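You operate a simulated robot arm through the tools that you are given. There is no shell and no other tool. Be economical: measure what you need, move in short steps, check, and stop when the job is done.

You are at the controls of a simulated two-armed robot. One attempt, no reset.

## Task
Stand the kettle back on its base.

The check looks at the end state, three seconds after you hand in, the way a careful person would. Anything else that was tipped, shoved, dropped, spilled or broken makes it a failure.

## Robot
Two 7-joint arms with two-finger parallel grippers on one trunk, on a base that drives. Base frame: it is fixed to the floor where the robot stands at the start and does not move with it; the origin is under the middle of the robot, x ahead of it, y to its left, z up. Lengths are in mm, angles in rad, forces in N, time in s.
The left shoulder is at the start at [70, 163, 1170], the right one opposite. With the tool pointing down near the work surface each hand reaches from about 400 to 880 mm from the robot's upright axis, wherever it stands, measured 20 degrees to its own side. Places, roughly: kettle base [750, -1000, 1000]. Payload 3.43 kg a hand.
The tool frame of a hand sits at the grasp point between the pads (the TCP): z along the fingers, y along the line on which they close. The tips reach 34 mm beyond it. Largest opening 128 mm; finger width 24, thickness 12; the body of the gripper, 48 by 130 mm, starts 96 mm behind the TCP.
Orientation is told as [roll, pitch, yaw] about the base's x, y, z axes, in that order, counted from this pose: with the fingers straight down and closing along the base's y, the tool's x points along the base's -x, its y along +y and its z along -z.

## Interface
- The arms move only by the tool nudge_tool. It takes "left_deltas", "right_deltas" or both (then of equal length, played together; a hand with none holds still); each is a list of rows, each a list of 7 numbers: the shift along the tool's x, y, z in mm, then the turn, a rotation vector about the tool's x, y, z in rad, then the opening in per cent of the stroke, from 0 (shut) to 100 (fully open). In form: [[dx, dy, dz, wx, wy, wz, jaw], ...]. A call has 1 to 12 rows; each row shifts and turns the commanded pose from where the row before left it, along the tool's axes as they then stand. Each row takes 0.2 s and may step no farther than 50 mm and 0.15 rad from the row before; otherwise, or with a gripper value out of range, the whole call is refused. A pose out of reach is approached as far as the arm can. The call stops where the force on the tool passes 40 N (or 10 N more than at its start, if that is more) or the arm is blocked; 0.2 s more then pass. Each finger travels about 153 mm/s and halts on what it meets, pressing with about 40 N; the grip force reading is that of the motor and also rises with nothing between the fingers. The clock runs only during rows and for 0.2 s after the last one: add rows that do not move to give the fingers time. The reply holds the time, the measured pose of the TCP, the force on the tool along the base axes, the opening and the grip force, in the units named above and with some noise, with the torque about the TCP (base axes, N m) and any sound that the robot's microphone picked up.
- Cameras (640 x 400 px; columns grow to the right, rows downward): "scene" is now at [145.3, 16.9, 1409]; the picture's right is [0.17, -0.99, 0.00], its down [-0.52, -0.09, -0.85] and it looks along [0.83, 0.15, -0.53] (base axes); focal length 249 px, centre (320, 200). "left" rides on the left gripper at [76, 11, -160] in its tool frame; the picture's right is [-0.15, 0.99, 0.00], its down [-0.88, -0.13, -0.46] and it looks along [-0.45, -0.07, 0.89] (tool axes); focal length 234 px, centre (320, 200). "right" rides on the right gripper at [76, -11, -160] in its tool frame; the picture's right is [0.15, 0.99, 0.00], its down [-0.88, 0.13, -0.46] and it looks along [-0.45, 0.07, 0.89] (tool axes); focal length 234 px, centre (320, 200). There is no depth. A picture from a camera that has moved, and an enlarged one, comes with that camera's place and axes in the base frame and with its lens. The place of the scene camera against the robot may be out by one fixed shift of up to 12 mm in any direction.
- get_image(camera): a new picture of that camera. No time passes.
- move_column(by): slides the trunk up (or, below 0, down) by that many mm; the arms and the scene camera ride with it, the base frame stays. It gives what a move gives, with no picture.
- roll_base(legs): drives the robot by 1 to 6 legs, each [ahead, left, turn to the left] in mm, mm and rad, along the robot's own axes; the way and the turn of a leg run together, so that a leg with both is an arc; at most 1500 mm and 3.142 rad a leg. The arms and the cameras ride along, it lands a little off, and it stops where it bumps. It gives what a move gives.
- pan_tilt(pan, tilt): turns the head with the scene camera to pan (to the left, within 1.501 rad either way) and tilt (down, from -0.506 to 1.204), counted from straight ahead of the robot. It gives what a move gives.
- inspect(camera, box): a new picture of the part [left, top, right, bottom] of that camera's present view, enlarged. No time passes.
- job_done(): hands the job in; it is judged then, once.

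Go step by step. Nothing tells you exact positions but the pictures and the camera data: compare them with the known pose of the tool, close in by small moves and look again before you grip or let go. The budget is 120 turns and 100 pictures, counting those below and the enlarged ones. Unless the task says otherwise, let go and move clear before handing in, and close with one line.

The tools are called after "Request:" as name(argument=value, ...) on one line, values as JSON. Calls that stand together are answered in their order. nudge_tool: Moves the arms, as the interface text tells. Its arguments: {"type":"object","properties":{"left_deltas":{"type":"array","items":{"type":"array","items":{"type":"number"}}},"right_deltas":{"type":"array","items":{"type":"array","items":{"type":"number"}}}},"required":[]} The other tools are called the same way: move_column (by) slides the trunk up or down; roll_base (legs) drives the base; pan_tilt (pan, tilt) turns the head that bears the scene camera; get_image (camera) takes a picture; inspect (camera, box) takes an enlarged picture of a part of a camera's view; job_done () hands the job in.

At the start:

```text
t: 0.0
left_ee_pos: [417.8, 311.5, 1150.8]
left_orientation: [-0.001, 0.001, 0.001]
left_wrist_force: [-0.1, -0.7, -0.6]
left_ft_torque: [-0.01, -0.04, -0.04]
left_grip_width: 128.1
left_finger_force: 0.0
right_ee_pos: [517.2, -69.7, 1127.8]
right_orientation: [0.0, 0.0, -0.002]
right_wrist_force: [0.0, 0.2, -1.1]
right_ft_torque: [0.03, -0.01, -0.01]
right_grip_width: 128.1
right_finger_force: 0.0
trunk travel left (down, up): [-650.0, 290.0]
robot x, y, heading: [3.0, 4.8, 0.0]
head pan, tilt: [0.173, 0.559]
```

scene: 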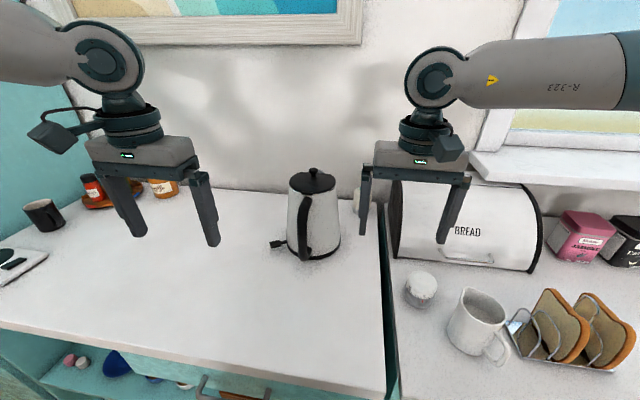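
right: 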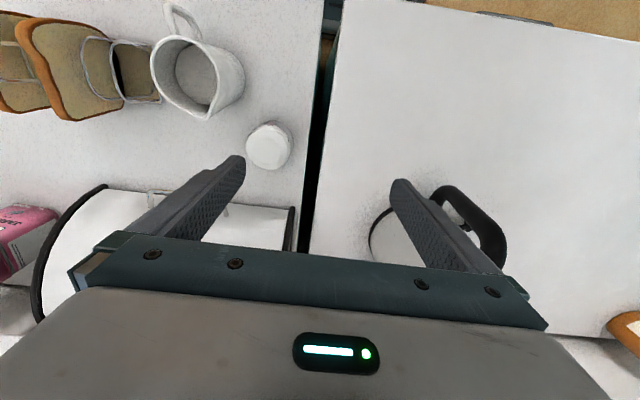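
left: 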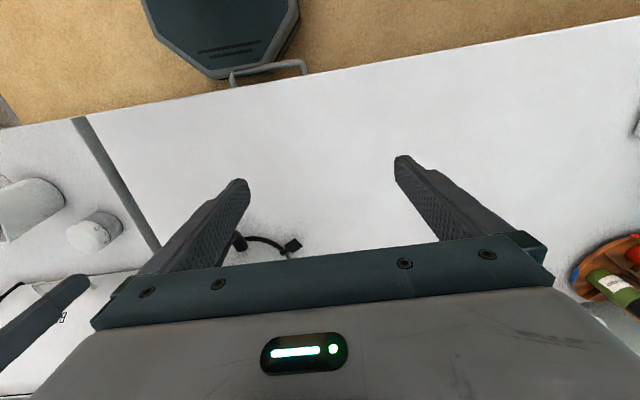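

The kettle stands upright on the counter ahead, and its base should be far to the right at about [750, -1000]. I'll look that way and enlarge the kettle.

Request:
inspect(camera="scene", box=[240, 150, 400, 270])

Request:
pan_tilt(pan=-0.8, tilt=0.5)

Request:
get_image(camera="scene")

```text
3.33 times, centred on (320, 210) of scene
camera zoom: at [145.3, 16.9, 1409.0], right [0.17, -0.99, 0.0], down [-0.52, -0.09, -0.85], along [0.83, 0.15, -0.53], focal length 831 px, centre (320, 167)
```

zoom: 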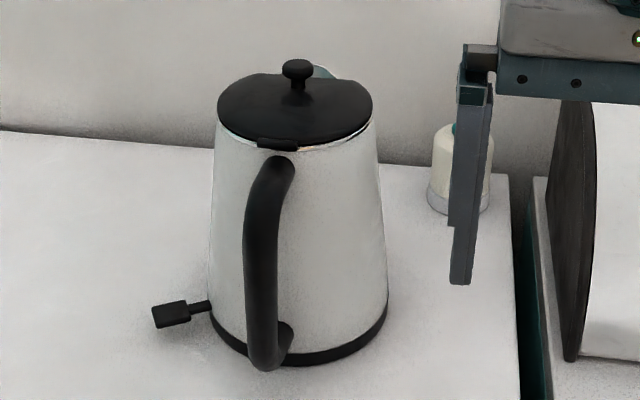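

```text
t: 1.2
left_ee_pos: [418.7, 312.4, 1150.8]
left_orientation: [0.0, -0.001, 0.001]
left_wrist_force: [0.4, -0.3, -0.6]
left_ft_torque: [0.0, 0.02, -0.02]
left_grip_width: 127.8
left_finger_force: 0.1
right_ee_pos: [517.1, -69.7, 1129.0]
right_orientation: [0.0, 0.0, -0.002]
right_wrist_force: [0.2, 0.3, -0.1]
right_ft_torque: [0.0, -0.02, -0.02]
right_grip_width: 128.0
right_finger_force: 0.0
trunk travel left (down, up): [-650.0, 290.0]
robot x, y, heading: [1.1, 1.7, 0.001]
head pan, tilt: [-0.799, 0.499]
```

```text
95 pictures are left
camera scene: at [120.6, -63.7, 1414.4], right [-0.72, -0.7, 0.0], down [-0.33, 0.34, -0.88], along [0.61, -0.63, -0.48], focal length 249 px, centre (320, 200)
```

scene: 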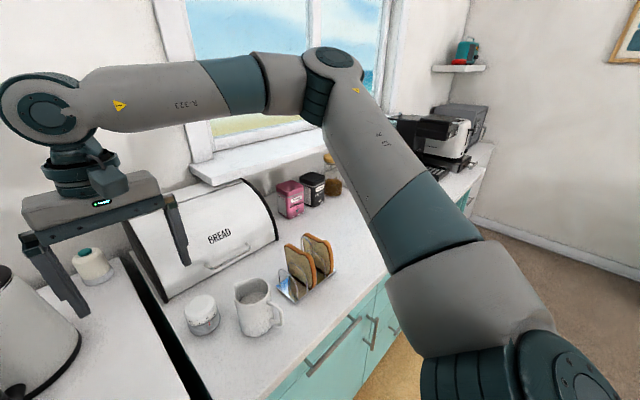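

The kettle is at roughly [690, 135]. The right arm hides the place of the base, so I'll drive right for a look, with the hands clear of everything.

Request:
roll_base(legs=[[-100, 0, 0], [0, -500, 0]])

Request:
pan_tilt(pan=-0.5, tilt=0.5)

Request:
get_image(camera="scene")

```text
t: 5.0
left_ee_pos: [318.1, -188.7, 1151.1]
left_orientation: [-0.001, -0.001, 0.002]
left_wrist_force: [0.9, -0.1, 0.3]
left_ft_torque: [-0.02, -0.01, 0.02]
left_grip_width: 127.8
left_finger_force: 0.1
right_ee_pos: [417.6, -570.5, 1128.4]
right_orientation: [0.0, 0.0, 0.0]
right_wrist_force: [-0.4, 0.6, -0.1]
right_ft_torque: [-0.03, 0.02, 0.02]
right_grip_width: 127.8
right_finger_force: 0.1
trunk travel left (down, up): [-650.0, 290.0]
robot x, y, heading: [-98.7, -503.8, 0.004]
head pan, tilt: [-0.799, 0.499]
```

```text
t: 5.8
left_ee_pos: [317.8, -190.0, 1152.1]
left_orientation: [-0.002, 0.001, 0.002]
left_wrist_force: [-0.5, -0.2, -0.2]
left_ft_torque: [0.03, -0.01, -0.02]
left_grip_width: 127.9
left_finger_force: 0.0
right_ee_pos: [415.3, -571.9, 1129.9]
right_orientation: [0.0, 0.0, 0.0]
right_wrist_force: [0.8, -0.1, -0.1]
right_ft_torque: [0.01, 0.0, -0.01]
right_grip_width: 127.9
right_finger_force: 0.0
trunk travel left (down, up): [-650.0, 290.0]
robot x, y, heading: [-104.8, -501.5, 0.002]
head pan, tilt: [-0.499, 0.499]
```

```text
94 pictures are left
camera scene: at [36.4, -543.9, 1414.4], right [-0.48, -0.88, 0.0], down [-0.42, 0.23, -0.88], along [0.77, -0.42, -0.48], focal length 249 px, centre (320, 200)
```

scene: 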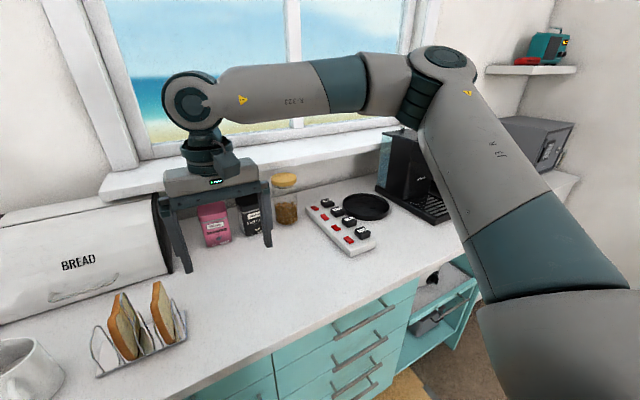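

The base is the black disc beside a power strip. I'll enlarge it.

Request:
inspect(camera="scene", box=[260, 160, 420, 260])

Request:
get_image(camera="right")

```text
4.00 times, centred on (340, 210) of scene
camera zoom: at [36.4, -543.9, 1414.4], right [-0.48, -0.88, 0.0], down [-0.42, 0.23, -0.88], along [0.77, -0.42, -0.48], focal length 997 px, centre (240, 160)
```

zoom: 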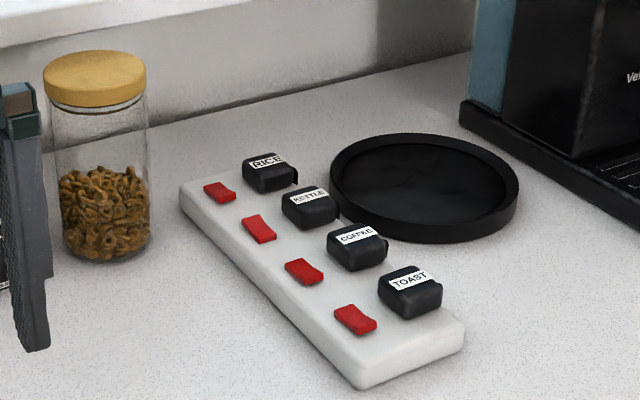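

```text
92 pictures are left
camera right: at [341.1, -582.1, 1287.7], right [-0.15, 0.99, 0.0], down [0.88, 0.13, 0.46], along [0.45, 0.07, -0.89], focal length 234 px, centre (320, 200)
```

right: 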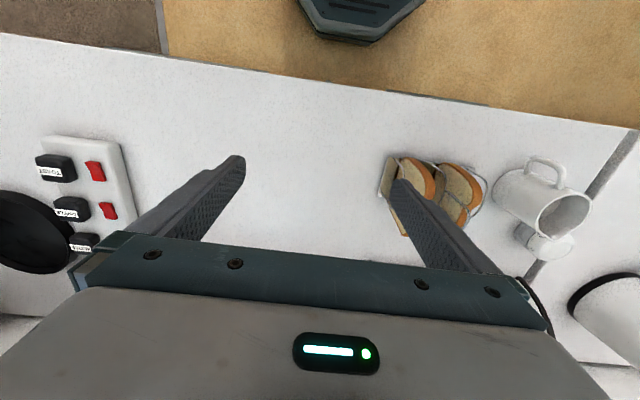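

The base is a recessed tray near [680, -1100], with the plug strip just in front of it. Next I'll drive back to the kettle, with the right hand near it, and measure it.

Request:
roll_base(legs=[[0, 800, 0], [60, 0, 0]])

Request:
pan_tilt(pan=-0.2, tilt=0.55)

Request:
get_image(camera="scene")

Request:
get_image(camera="right")

```text
t: 10.6
left_ee_pos: [374.2, 602.5, 1151.8]
left_orientation: [0.0, -0.002, 0.0]
left_wrist_force: [-1.0, 0.0, 0.1]
left_ft_torque: [-0.01, -0.01, -0.02]
left_grip_width: 128.2
left_finger_force: 0.1
right_ee_pos: [473.7, 220.0, 1129.1]
right_orientation: [0.001, -0.003, -0.001]
right_wrist_force: [-0.6, 1.0, -0.8]
right_ft_torque: [0.05, -0.02, 0.0]
right_grip_width: 128.0
right_finger_force: 0.1
trunk travel left (down, up): [-650.0, 290.0]
robot x, y, heading: [-40.2, 292.1, -0.003]
head pan, tilt: [-0.499, 0.499]
```

```text
t: 11.4
left_ee_pos: [375.6, 602.2, 1150.0]
left_orientation: [0.001, -0.001, 0.002]
left_wrist_force: [0.0, -0.4, 0.2]
left_ft_torque: [0.03, 0.0, -0.01]
left_grip_width: 128.0
left_finger_force: 0.0
right_ee_pos: [475.3, 219.9, 1128.9]
right_orientation: [-0.001, -0.002, 0.0]
right_wrist_force: [-0.6, 0.8, -0.2]
right_ft_torque: [0.03, 0.01, 0.02]
right_grip_width: 127.9
right_finger_force: 0.0
trunk travel left (down, up): [-650.0, 290.0]
robot x, y, heading: [-41.0, 294.8, -0.001]
head pan, tilt: [-0.201, 0.55]
```

```text
91 pictures are left
camera scene: at [103.7, 273.8, 1409.7], right [-0.2, -0.98, 0.0], down [-0.51, 0.1, -0.85], along [0.84, -0.17, -0.52], focal length 249 px, centre (320, 200)
```

scene: 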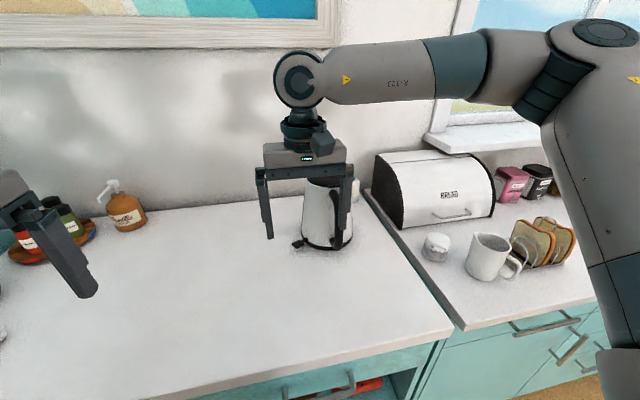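

```text
90 pictures are left
camera right: at [400.2, 210.1, 1287.5], right [-0.15, 0.99, 0.0], down [0.88, 0.13, 0.46], along [0.45, 0.07, -0.89], focal length 234 px, centre (320, 200)
```

right: 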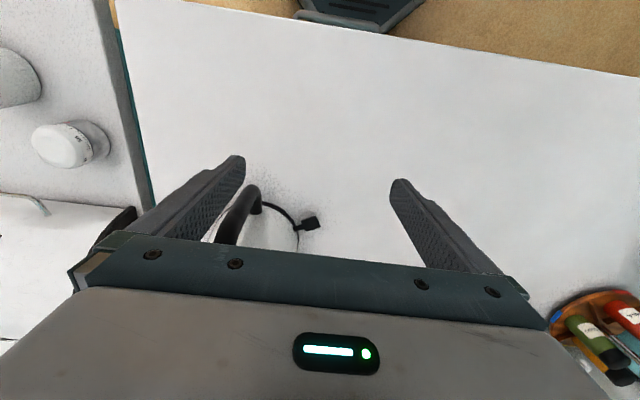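

The hand blocks the view of the kettle, so I'll raise it, bring it above the kettle, and look down from there.

Request:
nudge_tool(right_deltas=[[0, 0, -45, 0, 0, 0, 100], [0, 0, -45, 0, 0, 0, 100], [0, 0, -45, 0, 0, 0, 100], [0, 0, -25, 0, 0, 0, 100], [-40, -20, 0, 0, 0, 0, 100], [-40, -20, 0, 0, 0, 0, 100], [-40, -20, 0, 0, 0, 0, 100], [0, -20, 0, 0, 0, 0, 100], [0, 0, 0, 0, 0, 0, 100]])

Request:
get_image(camera="right")

Request:
get_image(camera="scene")

Request:
inspect(camera="scene", box=[270, 160, 390, 260])

```text
t: 13.4
left_ee_pos: [375.3, 604.2, 1150.3]
left_orientation: [0.001, -0.002, 0.001]
left_wrist_force: [0.4, 0.2, -0.2]
left_ft_torque: [-0.02, 0.0, 0.0]
left_grip_width: 127.9
left_finger_force: 0.2
right_ee_pos: [594.2, 141.6, 1288.5]
right_orientation: [0.0, 0.0, 0.001]
right_wrist_force: [0.5, 0.1, -0.3]
right_ft_torque: [-0.05, -0.03, -0.02]
right_grip_width: 127.9
right_finger_force: 0.1
trunk travel left (down, up): [-650.0, 290.0]
robot x, y, heading: [-41.6, 289.7, 0.001]
head pan, tilt: [-0.201, 0.55]
```

```text
89 pictures are left
camera right: at [519.6, 130.4, 1447.8], right [-0.15, 0.99, 0.0], down [0.88, 0.13, 0.46], along [0.45, 0.07, -0.89], focal length 234 px, centre (320, 200)
```

right: 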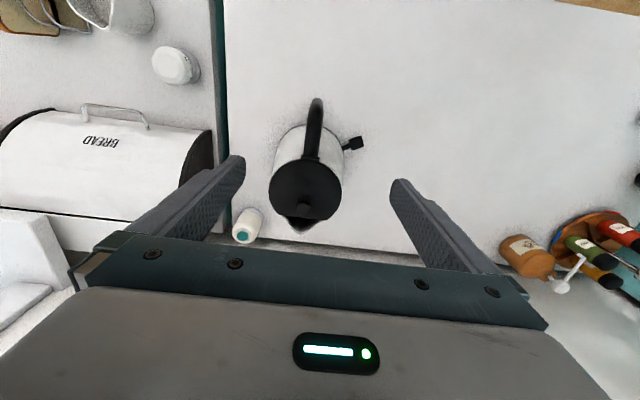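

```text
88 pictures are left
camera scene: at [103.1, 274.6, 1409.8], right [-0.2, -0.98, 0.0], down [-0.51, 0.1, -0.85], along [0.84, -0.17, -0.52], focal length 249 px, centre (320, 200)
```

scene: 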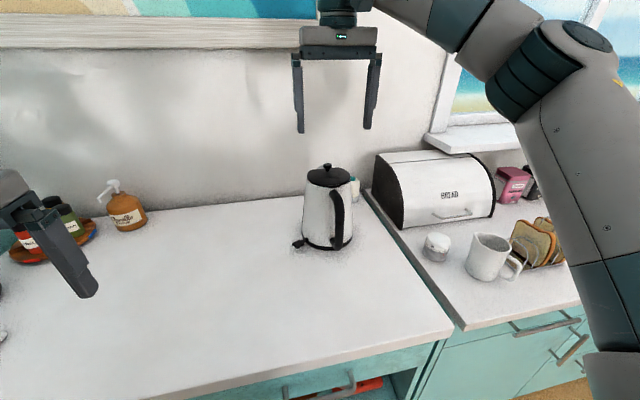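

```text
4.00 times, centred on (330, 210) of scene
camera zoom: at [103.1, 274.6, 1409.8], right [-0.2, -0.98, 0.0], down [-0.51, 0.1, -0.85], along [0.84, -0.17, -0.52], focal length 997 px, centre (280, 160)
```

zoom: 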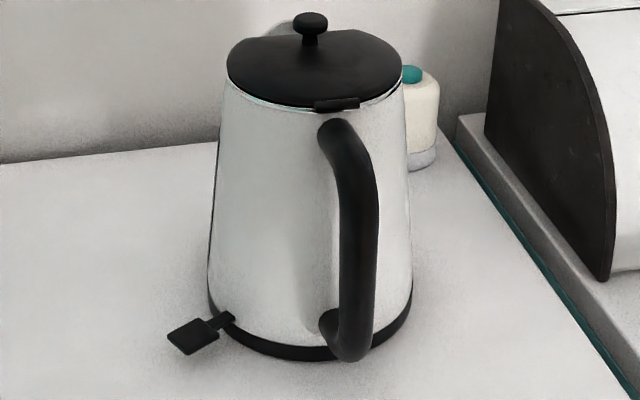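

The kettle axis is about (669, 136), with the handle toward the robot and a lever at the foot pointing left. The lid rim is about 115 mm across at z≈1126. I plan to grip the top rim from above, closing along y, so I'll move over it at a safe height and look.

Request:
nudge_tool(right_deltas=[[-38, -3, 0, 0, 0, 0, 100], [-37, -3, 0, 0, 0, 0, 100], [0, 0, 40, 0, 0, 0, 100], [0, 0, 30, 0, 0, 0, 100], [0, 0, 0, 0, 0, 0, 100]])

Request:
get_image(camera="right")

Request:
inspect(camera="scene", box=[270, 100, 390, 260])

```text
t: 14.6
left_ee_pos: [375.1, 603.2, 1150.9]
left_orientation: [-0.002, -0.003, 0.002]
left_wrist_force: [-0.4, -0.3, 0.1]
left_ft_torque: [0.0, 0.01, 0.01]
left_grip_width: 128.4
left_finger_force: 0.1
right_ee_pos: [668.7, 135.6, 1219.1]
right_orientation: [-0.001, -0.001, 0.001]
right_wrist_force: [0.4, 1.1, 0.8]
right_ft_torque: [-0.01, -0.01, 0.0]
right_grip_width: 128.1
right_finger_force: 0.1
trunk travel left (down, up): [-650.0, 290.0]
robot x, y, heading: [-43.6, 290.7, 0.005]
head pan, tilt: [-0.201, 0.55]
```

```text
86 pictures are left
camera right: at [593.6, 124.7, 1378.1], right [-0.15, 0.99, 0.0], down [0.88, 0.13, 0.46], along [0.45, 0.07, -0.89], focal length 234 px, centre (320, 200)
```

right: 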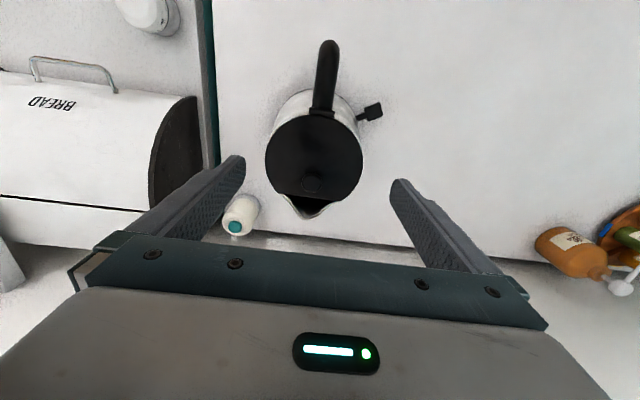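

```text
2.50 times, centred on (330, 180) of scene
camera zoom: at [102.4, 275.1, 1409.9], right [-0.2, -0.98, 0.0], down [-0.51, 0.1, -0.85], along [0.84, -0.17, -0.52], focal length 623 px, centre (295, 250)
```

zoom: 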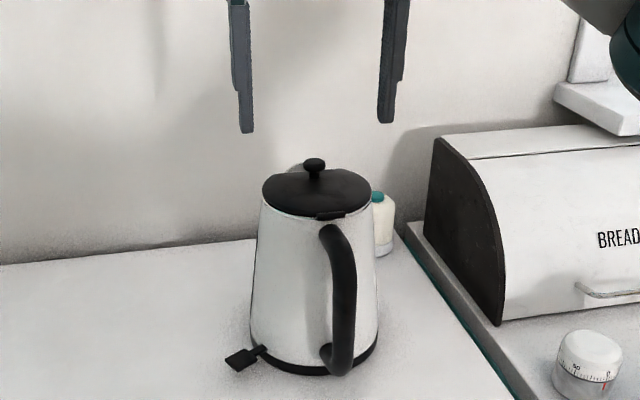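

The lid is about 108 mm across, centred near (675, 131) at z≈1128. I'll shift to that, bring the tips to just above the rim, and check.

Request:
nudge_tool(right_deltas=[[-7, -4, 20, 0, 0, 0, 100], [0, 0, 17, 0, 0, 0, 100], [0, 0, 0, 0, 0, 0, 100]])

Request:
get_image(camera="right")

Request:
inspect(camera="scene", box=[270, 110, 390, 210])

```text
t: 15.4
left_ee_pos: [376.2, 602.1, 1151.9]
left_orientation: [0.002, -0.002, 0.002]
left_wrist_force: [-0.6, 0.2, -0.8]
left_ft_torque: [-0.01, -0.01, 0.01]
left_grip_width: 128.0
left_finger_force: 0.0
right_ee_pos: [675.8, 130.5, 1183.1]
right_orientation: [0.0, -0.001, 0.0]
right_wrist_force: [0.4, -0.2, -0.5]
right_ft_torque: [0.01, -0.01, 0.01]
right_grip_width: 127.8
right_finger_force: 0.1
trunk travel left (down, up): [-650.0, 290.0]
robot x, y, heading: [-42.7, 291.4, -0.003]
head pan, tilt: [-0.201, 0.55]
```

```text
84 pictures are left
camera right: at [601.2, 119.7, 1341.1], right [-0.15, 0.99, 0.0], down [0.88, 0.13, 0.46], along [0.45, 0.07, -0.89], focal length 234 px, centre (320, 200)
```

right: 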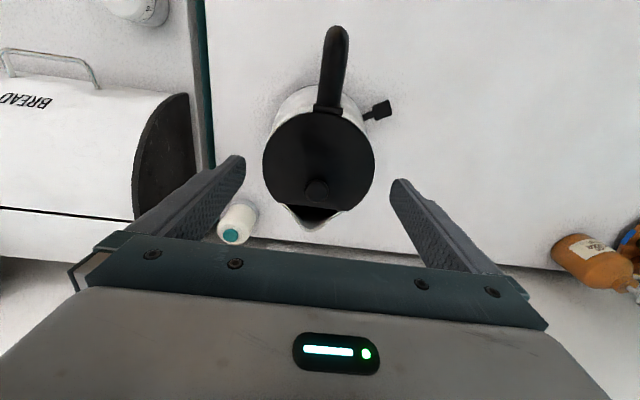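

```text
4.00 times, centred on (330, 160) of scene
camera zoom: at [102.8, 273.8, 1409.9], right [-0.2, -0.98, 0.0], down [-0.51, 0.1, -0.85], along [0.84, -0.17, -0.52], focal length 997 px, centre (280, 360)
```

zoom: 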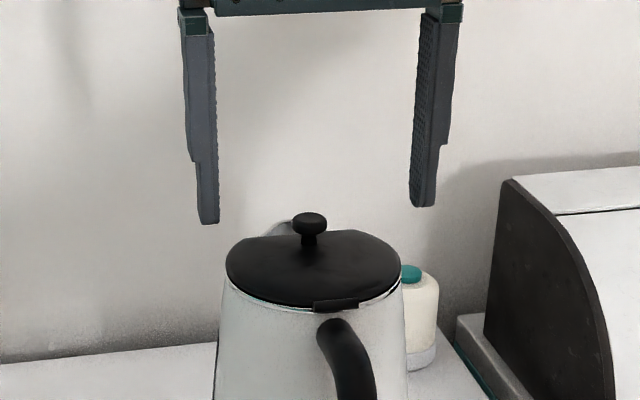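

The fingers look centred on the rim in both views. I'll lower slowly until the tips are just past the rim, then check.

Request:
nudge_tool(right_deltas=[[1, 0, 12, 0, 0, 0, 100], [0, 0, 12, 0, 0, 0, 100], [0, 0, 10, 0, 0, 0, 100], [0, 0, 0, 0, 0, 0, 100]])

Request:
get_image(camera="right")

Request:
inspect(camera="scene", box=[270, 110, 390, 210])

```text
t: 16.4
left_ee_pos: [376.3, 603.3, 1150.7]
left_orientation: [0.001, -0.003, 0.0]
left_wrist_force: [0.3, -0.1, 0.7]
left_ft_torque: [0.01, -0.05, -0.02]
left_grip_width: 127.7
left_finger_force: 0.0
right_ee_pos: [675.8, 130.5, 1147.0]
right_orientation: [-0.001, 0.0, 0.001]
right_wrist_force: [-0.6, -0.4, -0.5]
right_ft_torque: [0.0, -0.04, -0.01]
right_grip_width: 128.2
right_finger_force: 0.1
trunk travel left (down, up): [-650.0, 290.0]
robot x, y, heading: [-41.9, 288.3, 0.002]
head pan, tilt: [-0.201, 0.55]
```

```text
82 pictures are left
camera right: at [600.4, 120.0, 1306.7], right [-0.15, 0.99, 0.0], down [0.88, 0.13, 0.46], along [0.45, 0.07, -0.89], focal length 234 px, centre (320, 200)
```

right: 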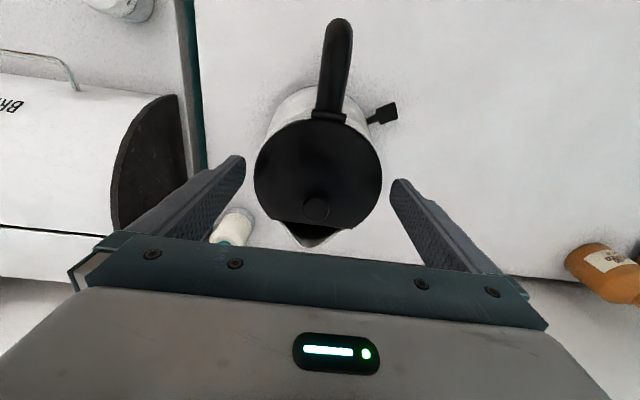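

```text
4.00 times, centred on (330, 160) of scene
camera zoom: at [102.9, 273.8, 1409.8], right [-0.2, -0.98, 0.0], down [-0.51, 0.1, -0.85], along [0.84, -0.17, -0.52], focal length 997 px, centre (280, 360)
```

zoom: 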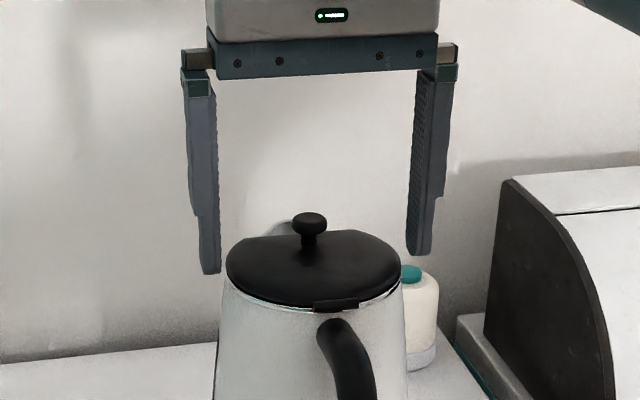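

The tips are level with the rim, with even gaps either side. I'll lower another 22 mm and close gently.

Request:
nudge_tool(right_deltas=[[-2, 0, 8, 0, 0, 0, 100], [0, 0, 8, 0, 0, 0, 100], [0, 0, 6, 0, 0, 0, 100], [0, 0, 0, 0, 0, 0, 100]])

Request:
inspect(camera="scene", box=[270, 130, 390, 230])

```text
t: 17.4
left_ee_pos: [375.0, 602.6, 1151.3]
left_orientation: [0.0, -0.001, 0.003]
left_wrist_force: [0.3, 1.2, 0.3]
left_ft_torque: [0.0, -0.03, 0.02]
left_grip_width: 127.9
left_finger_force: 0.0
right_ee_pos: [678.1, 130.1, 1125.3]
right_orientation: [0.0, 0.0, 0.001]
right_wrist_force: [0.9, -0.5, -0.5]
right_ft_torque: [-0.02, 0.04, 0.01]
right_grip_width: 128.2
right_finger_force: 0.0
trunk travel left (down, up): [-650.0, 290.0]
robot x, y, heading: [-42.1, 287.3, 0.004]
head pan, tilt: [-0.201, 0.55]
```

```text
4.00 times, centred on (330, 180) of scene
camera zoom: at [103.0, 273.8, 1409.8], right [-0.2, -0.98, 0.0], down [-0.51, 0.1, -0.85], along [0.84, -0.17, -0.52], focal length 997 px, centre (280, 280)
```

zoom: 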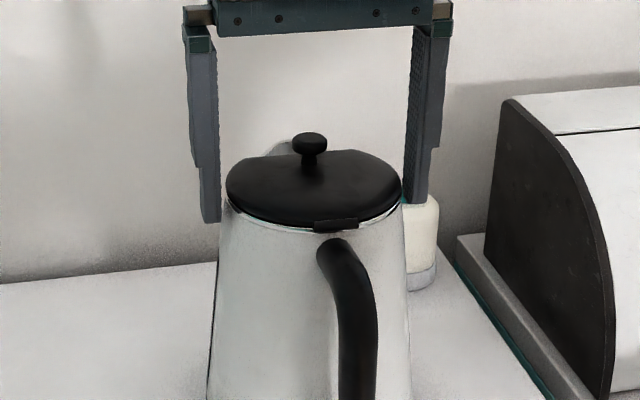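

The tips straddle the body about 20 mm below the rim. I'll go 4 mm lower and close.

Request:
nudge_tool(right_deltas=[[0, 0, 4, 0, 0, 0, 100], [0, 0, 0, 0, 0, 0, 90], [0, 0, 0, 0, 0, 0, 80], [0, 0, 0, 0, 0, 0, 70], [0, 0, 0, 0, 0, 0, 70]])

Request:
inspect(camera="scene", box=[270, 130, 390, 230])

```text
t: 18.6
left_ee_pos: [375.3, 602.4, 1152.0]
left_orientation: [0.0, -0.003, 0.003]
left_wrist_force: [0.4, -0.3, 0.0]
left_ft_torque: [-0.03, 0.02, 0.02]
left_grip_width: 127.9
left_finger_force: 0.0
right_ee_pos: [677.1, 131.6, 1121.4]
right_orientation: [0.001, 0.0, -0.001]
right_wrist_force: [-0.2, -0.8, 0.2]
right_ft_torque: [-0.16, 0.5, -0.04]
right_grip_width: 117.7
right_finger_force: 40.0
trunk travel left (down, up): [-650.0, 290.0]
robot x, y, heading: [-42.0, 287.7, 0.002]
head pan, tilt: [-0.201, 0.55]
```

```text
4.00 times, centred on (330, 180) of scene
camera zoom: at [103.0, 273.6, 1409.8], right [-0.2, -0.98, 0.0], down [-0.51, 0.1, -0.85], along [0.84, -0.17, -0.52], focal length 997 px, centre (280, 280)
```

zoom: 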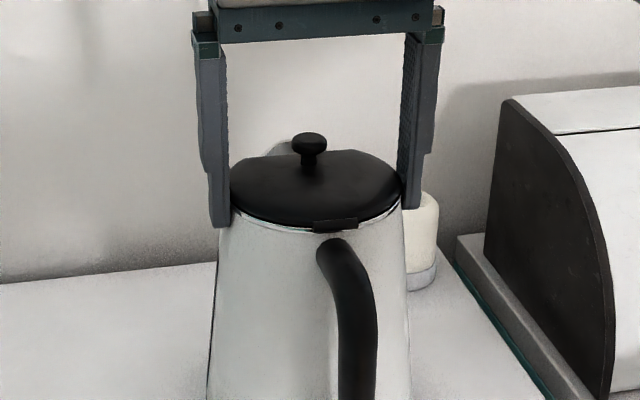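

Gripped at 117.7 mm with 40 N. I'll lift a few millimetres to test the hold and weigh the kettle.

Request:
nudge_tool(right_deltas=[[0, 0, -4, 0, 0, 0, 60], [0, 0, -4, 0, 0, 0, 60], [0, 0, -4, 0, 0, 0, 60], [0, 0, 0, 0, 0, 0, 60], [0, 0, 0, 0, 0, 0, 60]])

Request:
inspect(camera="scene", box=[270, 130, 390, 270])

```text
t: 19.8
left_ee_pos: [376.4, 601.5, 1151.9]
left_orientation: [0.0, 0.0, 0.002]
left_wrist_force: [0.4, 0.9, 0.6]
left_ft_torque: [0.01, 0.0, 0.0]
left_grip_width: 128.2
left_finger_force: 0.0
right_ee_pos: [678.9, 131.0, 1132.1]
right_orientation: [0.0, 0.0, 0.0]
right_wrist_force: [1.2, 0.6, -11.0]
right_ft_torque: [0.0, -0.13, 0.03]
right_grip_width: 117.4
right_finger_force: 40.2
trunk travel left (down, up): [-650.0, 290.0]
robot x, y, heading: [-38.9, 291.5, 0.001]
head pan, tilt: [-0.201, 0.55]
```

```text
2.86 times, centred on (330, 200) of scene
camera zoom: at [104.4, 273.5, 1409.7], right [-0.2, -0.98, 0.0], down [-0.51, 0.1, -0.85], along [0.83, -0.17, -0.52], focal length 712 px, centre (291, 200)
```

zoom: 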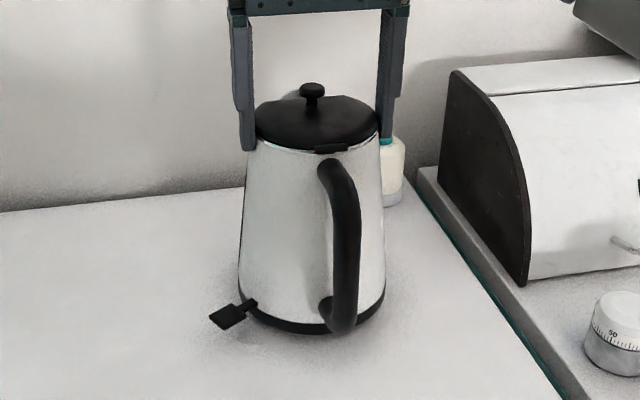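

It weighs about 1.1 kg, hangs level and holds. I'll lift it 150 mm gently.

Request:
nudge_tool(right_deltas=[[0, 0, -10, 0, 0, 0, 60], [0, 0, -15, 0, 0, 0, 60], [0, 0, -15, 0, 0, 0, 60], [0, 0, -15, 0, 0, 0, 60], [0, 0, -15, 0, 0, 0, 60], [0, 0, -15, 0, 0, 0, 60], [0, 0, -15, 0, 0, 0, 60], [0, 0, -15, 0, 0, 0, 60], [0, 0, -15, 0, 0, 0, 60], [0, 0, -10, 0, 0, 0, 60], [0, 0, -5, 0, 0, 0, 60], [0, 0, 0, 0, 0, 0, 60]])

Request:
get_image(camera="scene")

```text
t: 22.4
left_ee_pos: [376.9, 601.5, 1150.5]
left_orientation: [0.0, -0.002, 0.002]
left_wrist_force: [-0.1, 0.3, -0.7]
left_ft_torque: [0.01, 0.05, -0.03]
left_grip_width: 128.0
left_finger_force: 0.2
right_ee_pos: [678.6, 130.4, 1277.6]
right_orientation: [0.0, 0.003, 0.0]
right_wrist_force: [-0.7, 0.3, -11.9]
right_ft_torque: [-0.04, -0.18, 0.01]
right_grip_width: 117.6
right_finger_force: 39.5
trunk travel left (down, up): [-650.0, 290.0]
robot x, y, heading: [-41.4, 292.0, 0.004]
head pan, tilt: [-0.201, 0.55]
```

```text
77 pictures are left
camera scene: at [104.7, 273.4, 1409.6], right [-0.2, -0.98, 0.0], down [-0.51, 0.1, -0.85], along [0.83, -0.17, -0.52], focal length 249 px, centre (320, 200)
```

scene: 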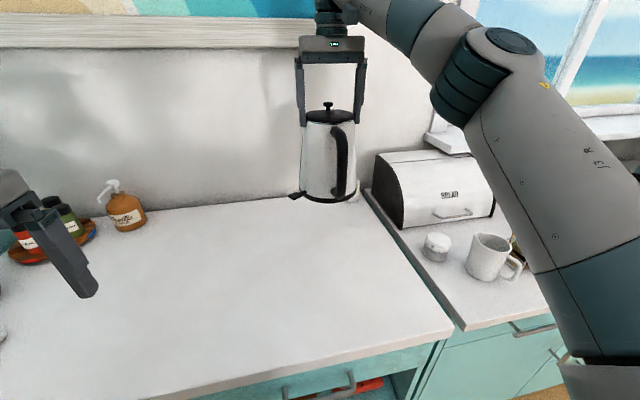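

Held firmly. I'll back away from the counter and check the grip before the long drive.

Request:
roll_base(legs=[[-250, 0, 0]])

Request:
nudge_tool(right_deltas=[[0, 0, 0, 0, 0, -0.06, 60], [0, 0, 0, 0, 0, -0.1, 60], [0, 0, 0, 0, 0, -0.1, 60], [0, 0, 0, 0, 0, -0.1, 60], [0, 0, 0, 0, 0, -0.1, 60], [0, 0, 0, 0, 0, -0.1, 60], [0, 0, 0, 0, 0, -0.04, 60], [0, 0, 0, 0, 0, 0, 60]])

Request:
get_image(camera="scene")

```text
t: 24.2
left_ee_pos: [127.9, 601.4, 1150.2]
left_orientation: [-0.001, 0.001, 0.003]
left_wrist_force: [0.8, -0.5, -0.7]
left_ft_torque: [0.02, -0.01, 0.01]
left_grip_width: 127.9
left_finger_force: 0.2
right_ee_pos: [430.4, 130.0, 1276.7]
right_orientation: [-0.001, 0.003, 0.0]
right_wrist_force: [0.4, 0.9, -12.6]
right_ft_torque: [0.01, -0.13, -0.01]
right_grip_width: 117.7
right_finger_force: 40.0
trunk travel left (down, up): [-650.0, 290.0]
robot x, y, heading: [-293.3, 288.5, -0.004]
head pan, tilt: [-0.201, 0.55]
```

```text
t: 26.0
left_ee_pos: [127.7, 602.8, 1150.1]
left_orientation: [-0.002, 0.001, 0.002]
left_wrist_force: [-0.6, 0.7, -0.3]
left_ft_torque: [0.03, 0.04, -0.05]
left_grip_width: 128.3
left_finger_force: 0.0
right_ee_pos: [404.3, 137.3, 1266.0]
right_orientation: [-0.001, -0.001, 0.598]
right_wrist_force: [-0.9, 0.2, -11.9]
right_ft_torque: [0.06, -0.1, -0.03]
right_grip_width: 117.5
right_finger_force: 39.6
right hand out of reach, approached as far as the arm can: row 6, 7
trunk travel left (down, up): [-650.0, 290.0]
robot x, y, heading: [-289.2, 289.2, 0.003]
head pan, tilt: [-0.201, 0.55]
```

```text
76 pictures are left
camera scene: at [-145.4, 273.5, 1409.6], right [-0.2, -0.98, 0.0], down [-0.51, 0.1, -0.85], along [0.83, -0.17, -0.52], focal length 249 px, centre (320, 200)
```

scene: 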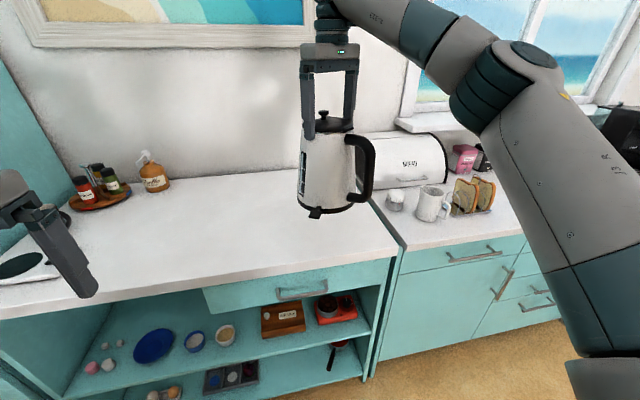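

The turn is done and the kettle is secure. I'll back off a little more and drive right toward the base.

Request:
roll_base(legs=[[-100, 0, 0], [0, -600, 0], [0, -570, 0]])

Request:
pan_tilt(pan=-0.2, tilt=0.55)

Request:
get_image(camera="scene")

```text
t: 33.0
left_ee_pos: [26.2, -577.4, 1150.1]
left_orientation: [0.0, 0.0, -0.003]
left_wrist_force: [-0.2, -0.3, 0.5]
left_ft_torque: [-0.02, -0.01, -0.03]
left_grip_width: 128.0
left_finger_force: 0.0
right_ee_pos: [300.4, -1044.9, 1264.3]
right_orientation: [0.001, -0.001, 0.592]
right_wrist_force: [0.9, -0.3, -11.7]
right_ft_torque: [0.02, -0.12, 0.04]
right_grip_width: 117.4
right_finger_force: 40.6
trunk travel left (down, up): [-650.0, 290.0]
robot x, y, heading: [-393.5, -883.2, -0.006]
head pan, tilt: [-0.201, 0.55]
```

```text
t: 33.6
left_ee_pos: [26.0, -576.2, 1149.6]
left_orientation: [0.0, -0.001, -0.001]
left_wrist_force: [1.1, 0.5, -0.6]
left_ft_torque: [0.04, -0.02, 0.04]
left_grip_width: 128.0
left_finger_force: 0.0
right_ee_pos: [299.1, -1045.8, 1264.4]
right_orientation: [0.0, 0.0, 0.591]
right_wrist_force: [0.3, -0.2, -12.3]
right_ft_torque: [0.08, -0.1, 0.0]
right_grip_width: 117.4
right_finger_force: 39.8
trunk travel left (down, up): [-650.0, 290.0]
robot x, y, heading: [-392.8, -883.5, -0.008]
head pan, tilt: [-0.201, 0.55]
```

```text
75 pictures are left
camera scene: at [-248.6, -904.1, 1409.6], right [-0.2, -0.98, 0.0], down [-0.51, 0.11, -0.85], along [0.83, -0.17, -0.52], focal length 249 px, centre (320, 200)
```

scene: 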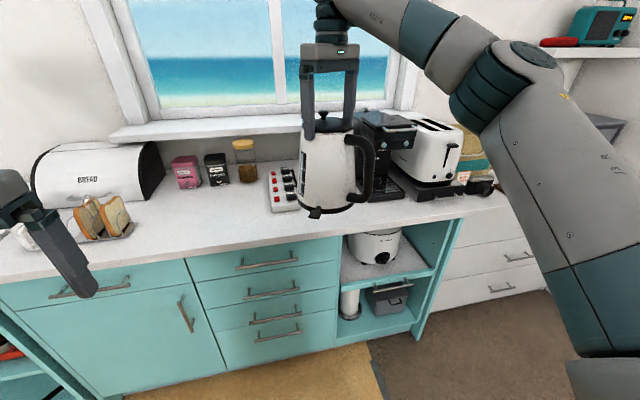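

The kettle hides the base from here. I'll drive ahead partway and swing the hand left to uncover the tray for measuring.

Request:
roll_base(legs=[[230, 0, 0.006]])

Request:
nudge_tool(right_deltas=[[-10, 15, 0, 0, 0, 0, 60], [-17, 25, 0, 0, 0, 0, 60], [-17, 25, 0, 0, 0, 0, 60], [-17, 25, 0, 0, 0, 0, 60], [-17, 25, 0, 0, 0, 0, 60], [-17, 25, 0, 0, 0, 0, 60], [-10, 15, 0, 0, 0, 0, 60], [0, 0, 0, 0, 0, 0, 60]])

Request:
get_image(camera="scene")

Request:
get_image(camera="right")

```text
t: 35.4
left_ee_pos: [252.0, -574.7, 1150.4]
left_orientation: [0.0, 0.003, 0.001]
left_wrist_force: [-0.5, 0.5, 0.5]
left_ft_torque: [0.0, -0.01, 0.02]
left_grip_width: 128.1
left_finger_force: 0.0
right_ee_pos: [529.2, -1040.6, 1265.6]
right_orientation: [0.0, -0.002, 0.597]
right_wrist_force: [-0.2, 0.7, -11.0]
right_ft_torque: [0.06, -0.13, 0.0]
right_grip_width: 117.5
right_finger_force: 40.7
trunk travel left (down, up): [-650.0, 290.0]
robot x, y, heading: [-165.9, -886.7, -0.004]
head pan, tilt: [-0.201, 0.55]
```

```text
t: 37.1
left_ee_pos: [253.2, -576.5, 1150.5]
left_orientation: [0.0, 0.0, 0.002]
left_wrist_force: [-1.0, 0.3, 0.0]
left_ft_torque: [0.0, 0.03, 0.0]
left_grip_width: 127.8
left_finger_force: 0.0
right_ee_pos: [529.7, -854.7, 1264.0]
right_orientation: [-0.001, -0.003, 0.598]
right_wrist_force: [-0.5, -0.9, -11.7]
right_ft_torque: [0.07, -0.09, -0.03]
right_grip_width: 117.4
right_finger_force: 39.8
trunk travel left (down, up): [-650.0, 290.0]
robot x, y, heading: [-163.3, -888.3, -0.002]
head pan, tilt: [-0.201, 0.55]
```

```text
74 pictures are left
camera scene: at [-19.3, -904.4, 1409.6], right [-0.2, -0.98, 0.0], down [-0.51, 0.1, -0.85], along [0.83, -0.17, -0.52], focal length 249 px, centre (320, 200)
```

scene: 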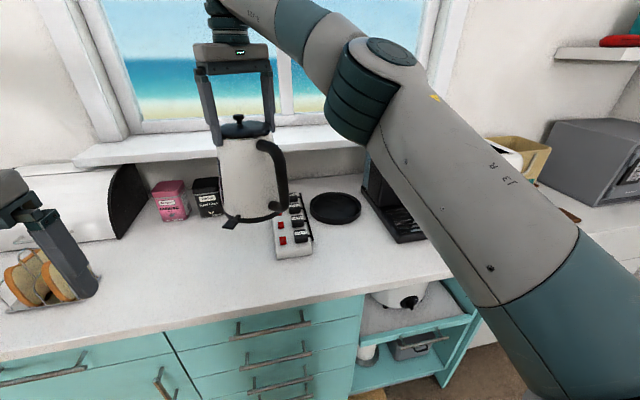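

```text
73 pictures are left
camera right: at [474.1, -907.1, 1423.5], right [-0.68, 0.74, 0.0], down [0.66, 0.6, 0.46], along [0.34, 0.31, -0.89], focal length 234 px, centre (320, 200)
```

right: 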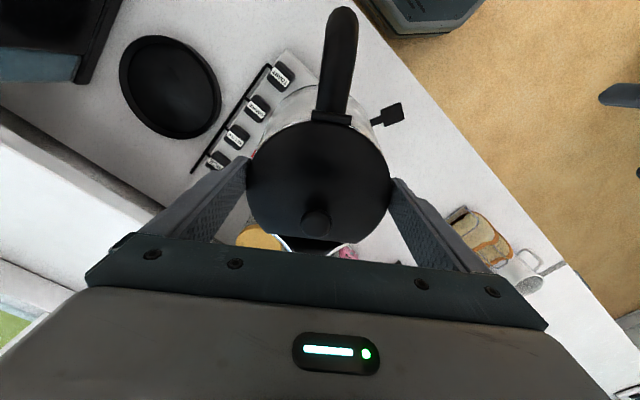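

The tray is now clearly visible from both cameras. I'll enlarge both for a precise fix.

Request:
inspect(camera="right", box=[80, 10, 340, 190])

Request:
inspect(camera="scene", box=[250, 160, 400, 260])

```text
2.22 times, centred on (210, 100) of right
camera zoom: at [474.1, -907.1, 1423.5], right [-0.68, 0.74, 0.0], down [0.66, 0.6, 0.46], along [0.34, 0.31, -0.89], focal length 520 px, centre (564, 422)
```

zoom: 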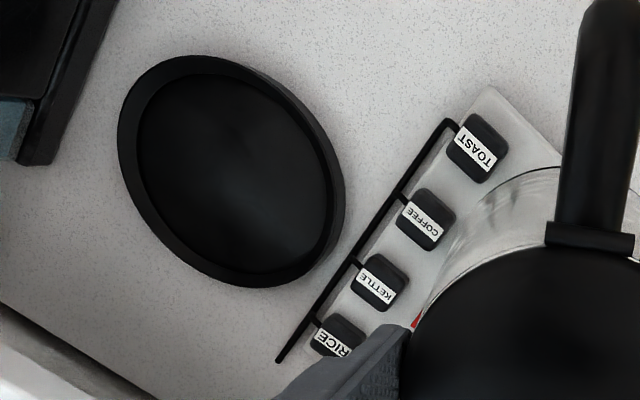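

```text
4.00 times, centred on (325, 210) of scene
camera zoom: at [-19.3, -904.4, 1409.6], right [-0.2, -0.98, 0.0], down [-0.51, 0.1, -0.85], along [0.83, -0.17, -0.52], focal length 997 px, centre (300, 160)
```

zoom: 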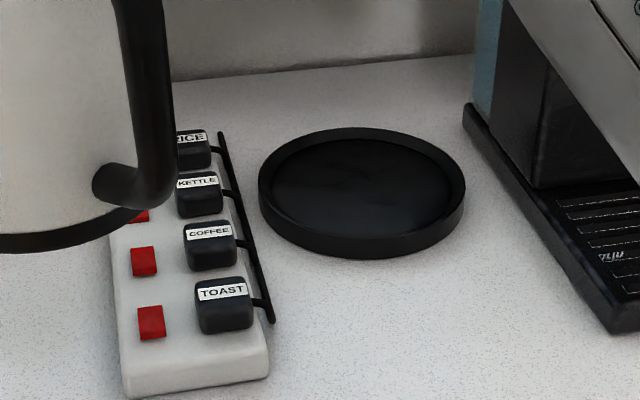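

The tray centre is near (674, -1107), with the recess barely wider than the kettle foot, so this needs precision. The jar behind stands tall, so I'll bring the hand back to the tray's y before driving in.

Request:
nudge_tool(right_deltas=[[8, -12, 0, 0, 0, 0, 60], [14.1, -20.7, 0, 0, 0, 0, 60], [14.1, -20.7, 0, 0, 0, 0, 60], [14.1, -20.7, 0, 0, 0, 0, 60], [14.1, -20.7, 0, 0, 0, 0, 60], [14.1, -20.7, 0, 0, 0, 0, 60], [14.1, -20.7, 0, 0, 0, 0, 60], [14.1, -20.7, 0, 0, 0, 0, 60], [14.1, -20.7, 0, 0, 0, 0, 60], [14.1, -20.7, 0, 0, 0, 0, 60], [8, -12, 0, 0, 0, 0, 60], [0, 0, 0, 0, 0, 0, 60]])

Request:
get_image(camera="right")

```text
t: 39.8
left_ee_pos: [253.3, -574.2, 1149.8]
left_orientation: [-0.002, 0.001, 0.002]
left_wrist_force: [-0.9, 0.7, 0.3]
left_ft_torque: [0.02, 0.03, -0.03]
left_grip_width: 127.9
left_finger_force: 0.1
right_ee_pos: [514.6, -1101.9, 1257.1]
right_orientation: [0.0, -0.004, 0.593]
right_wrist_force: [0.6, 0.0, -11.5]
right_ft_torque: [0.07, -0.08, -0.02]
right_grip_width: 117.3
right_finger_force: 39.9
right hand out of reach, approached as far as the arm can: row 9, 10, 11
trunk travel left (down, up): [-650.0, 290.0]
robot x, y, heading: [-166.0, -887.7, -0.003]
head pan, tilt: [-0.201, 0.55]
```

```text
70 pictures are left
camera right: at [458.6, -1153.1, 1416.8], right [-0.68, 0.74, 0.0], down [0.66, 0.6, 0.46], along [0.34, 0.31, -0.89], focal length 234 px, centre (320, 200)
```

right: 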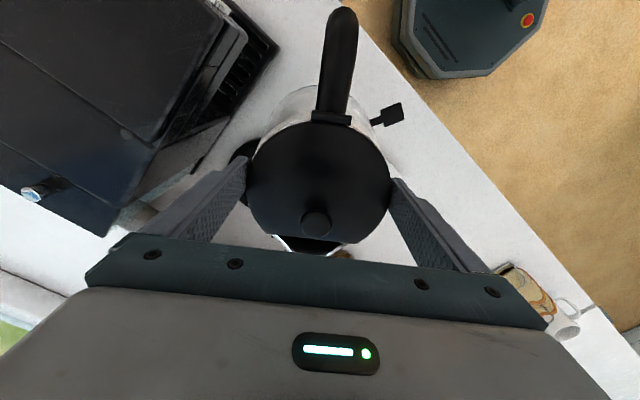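

I'll drive ahead to about x = -36, which was safe before, then lower toward the tray.

Request:
roll_base(legs=[[130, 0, 0.003]])

Request:
nudge_tool(right_deltas=[[0, 0, 8, 0, 0, 0, 60], [0, 0, 15, 0, 0, 0, 60], [0, 0, 15, 0, 0, 0, 60], [0, 0, 15, 0, 0, 0, 60], [0, 0, 7, 0, 0, 0, 60], [0, 0, 0, 0, 0, 0, 60]])

Request:
get_image(camera="scene")

```text
t: 41.0
left_ee_pos: [380.2, -573.6, 1151.5]
left_orientation: [-0.002, -0.002, 0.006]
left_wrist_force: [-0.2, -0.4, 0.9]
left_ft_torque: [0.01, -0.06, 0.03]
left_grip_width: 128.1
left_finger_force: 0.0
right_ee_pos: [644.3, -1100.8, 1259.9]
right_orientation: [-0.001, -0.005, 0.595]
right_wrist_force: [0.1, 0.4, -11.6]
right_ft_torque: [0.09, -0.11, 0.02]
right_grip_width: 117.3
right_finger_force: 39.8
trunk travel left (down, up): [-650.0, 290.0]
robot x, y, heading: [-36.3, -883.2, 0.007]
head pan, tilt: [-0.201, 0.55]
```

```text
t: 42.4
left_ee_pos: [381.5, -573.7, 1150.3]
left_orientation: [0.002, 0.0, 0.005]
left_wrist_force: [-0.4, 1.1, 0.3]
left_ft_torque: [0.0, 0.02, -0.02]
left_grip_width: 127.6
left_finger_force: 0.1
right_ee_pos: [645.2, -1100.7, 1198.4]
right_orientation: [0.001, -0.005, 0.596]
right_wrist_force: [-0.1, 0.1, -11.6]
right_ft_torque: [0.09, -0.09, -0.02]
right_grip_width: 117.2
right_finger_force: 40.4
trunk travel left (down, up): [-650.0, 290.0]
robot x, y, heading: [-40.0, -885.0, -0.0]
head pan, tilt: [-0.201, 0.55]
```

```text
69 pictures are left
camera scene: at [110.3, -903.4, 1409.6], right [-0.2, -0.98, 0.0], down [-0.51, 0.1, -0.85], along [0.84, -0.17, -0.52], focal length 249 px, centre (320, 200)
```

scene: 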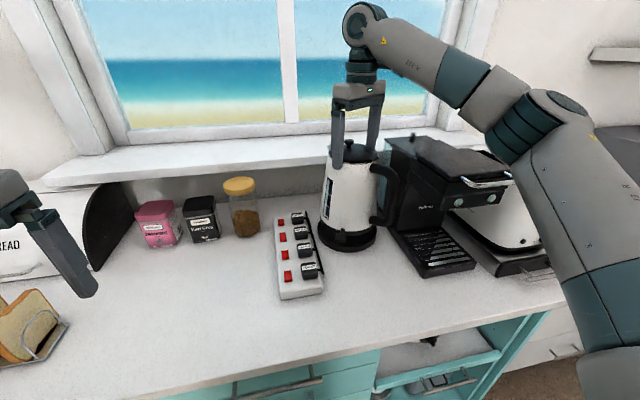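

The kettle is over the tray area. I'll shift to the estimated centre and lower to about 45 mm above the counter, then measure from the side with the left-hand camera.

Request:
nudge_tool(right_deltas=[[-5, -5, 6, 0, 0, 0, 60], [-8, -8, 10, 0, 0, 0, 60], [-7.6, -8.2, 10, 0, 0, 0, 60], [0, 0, 4, 0, 0, 0, 60], [0, 0, 0, 0, 0, 0, 60]])

Request:
inspect(camera="scene", box=[280, 130, 420, 260])

Request:
get_image(camera="left")

```text
t: 43.6
left_ee_pos: [381.9, -573.9, 1151.2]
left_orientation: [0.001, 0.001, 0.004]
left_wrist_force: [-0.1, 0.0, -1.1]
left_ft_torque: [-0.01, -0.02, -0.01]
left_grip_width: 127.9
left_finger_force: 0.1
right_ee_pos: [675.6, -1105.7, 1168.0]
right_orientation: [-0.003, -0.004, 0.597]
right_wrist_force: [0.0, -0.1, -11.8]
right_ft_torque: [0.07, -0.07, 0.0]
right_grip_width: 117.3
right_finger_force: 40.3
trunk travel left (down, up): [-650.0, 290.0]
robot x, y, heading: [-37.1, -887.3, 0.006]
head pan, tilt: [-0.201, 0.55]
```

```text
3.08 times, centred on (350, 195) of scene
camera zoom: at [110.1, -903.4, 1409.7], right [-0.2, -0.98, 0.0], down [-0.51, 0.1, -0.85], along [0.84, -0.17, -0.52], focal length 767 px, centre (228, 215)
```

zoom: 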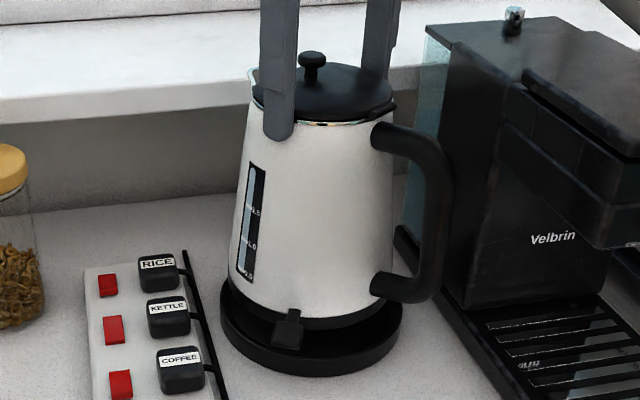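

```text
67 pictures are left
camera left: at [305.9, -563.3, 1311.2], right [0.14, 0.99, 0.0], down [0.88, -0.13, 0.46], along [0.45, -0.06, -0.89], focal length 234 px, centre (320, 200)
```

left: 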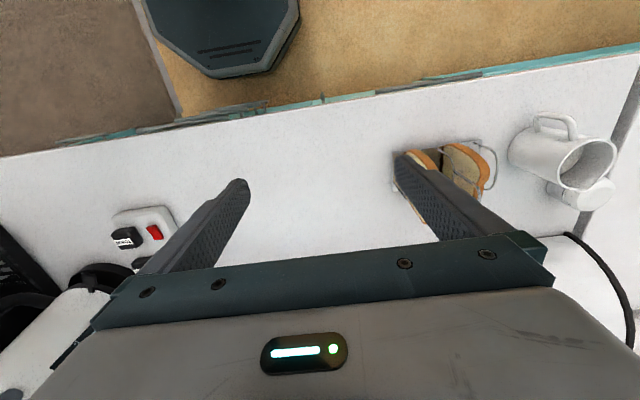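

The kettle hangs level above the tray. To get the fore-aft alignment, I'll bring the left hand in as a side camera, staying well clear of the kettle and plugs.

Request:
nudge_tool(left_deltas=[[-20, -30, 0, 0, 0, 0, 100], [-20, -40, 0, 0, 0, 0, 100], [-20, -40, 0, 0, 0, 0, 100], [-20, -40, 0, 0, 0, 0, 100], [-20, -40, 0, 0, 0, 0, 100], [-20, -40, 0, 0, 0, 0, 100], [0, -20, 0, 0.15, 0, 0, 100], [0, 0, 0, 0.15, 0, 0, 100], [0, 0, 0, 0.15, 0, 0, 100], [0, 0, 0, 0.15, 0, 0, 100], [0, 0, 0, 0.15, 0, 0, 100], [0, 0, 0, 0.15, 0, 0, 100]])

Request:
get_image(camera="left")

```text
t: 46.2
left_ee_pos: [477.6, -772.9, 1150.6]
left_orientation: [-0.902, 0.001, 0.005]
left_wrist_force: [-0.1, 0.3, -0.1]
left_ft_torque: [0.0, -0.01, -0.02]
left_grip_width: 127.9
left_finger_force: 0.1
left hand out of reach, approached as far as the arm can: row 5, 6
right_ee_pos: [674.8, -1104.2, 1169.0]
right_orientation: [-0.002, -0.004, 0.597]
right_wrist_force: [-0.4, 0.0, -12.1]
right_ft_torque: [0.11, -0.08, 0.02]
right_grip_width: 117.5
right_finger_force: 40.0
trunk travel left (down, up): [-650.0, 290.0]
robot x, y, heading: [-37.0, -886.3, -0.001]
head pan, tilt: [-0.201, 0.55]
```

```text
66 pictures are left
camera left: at [401.7, -640.6, 1241.3], right [0.14, 0.61, -0.78], down [0.88, 0.28, 0.38], along [0.45, -0.74, -0.5], focal length 234 px, centre (320, 200)
```

left: 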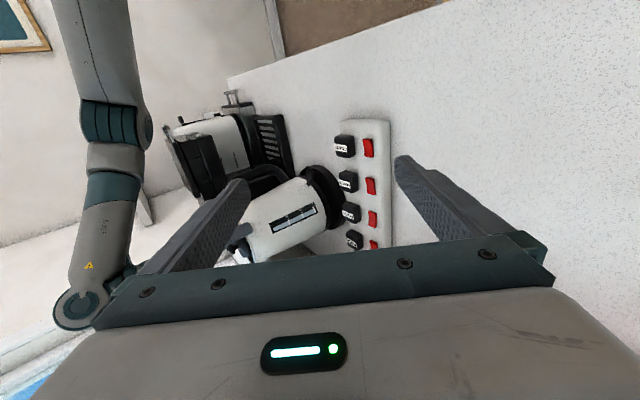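

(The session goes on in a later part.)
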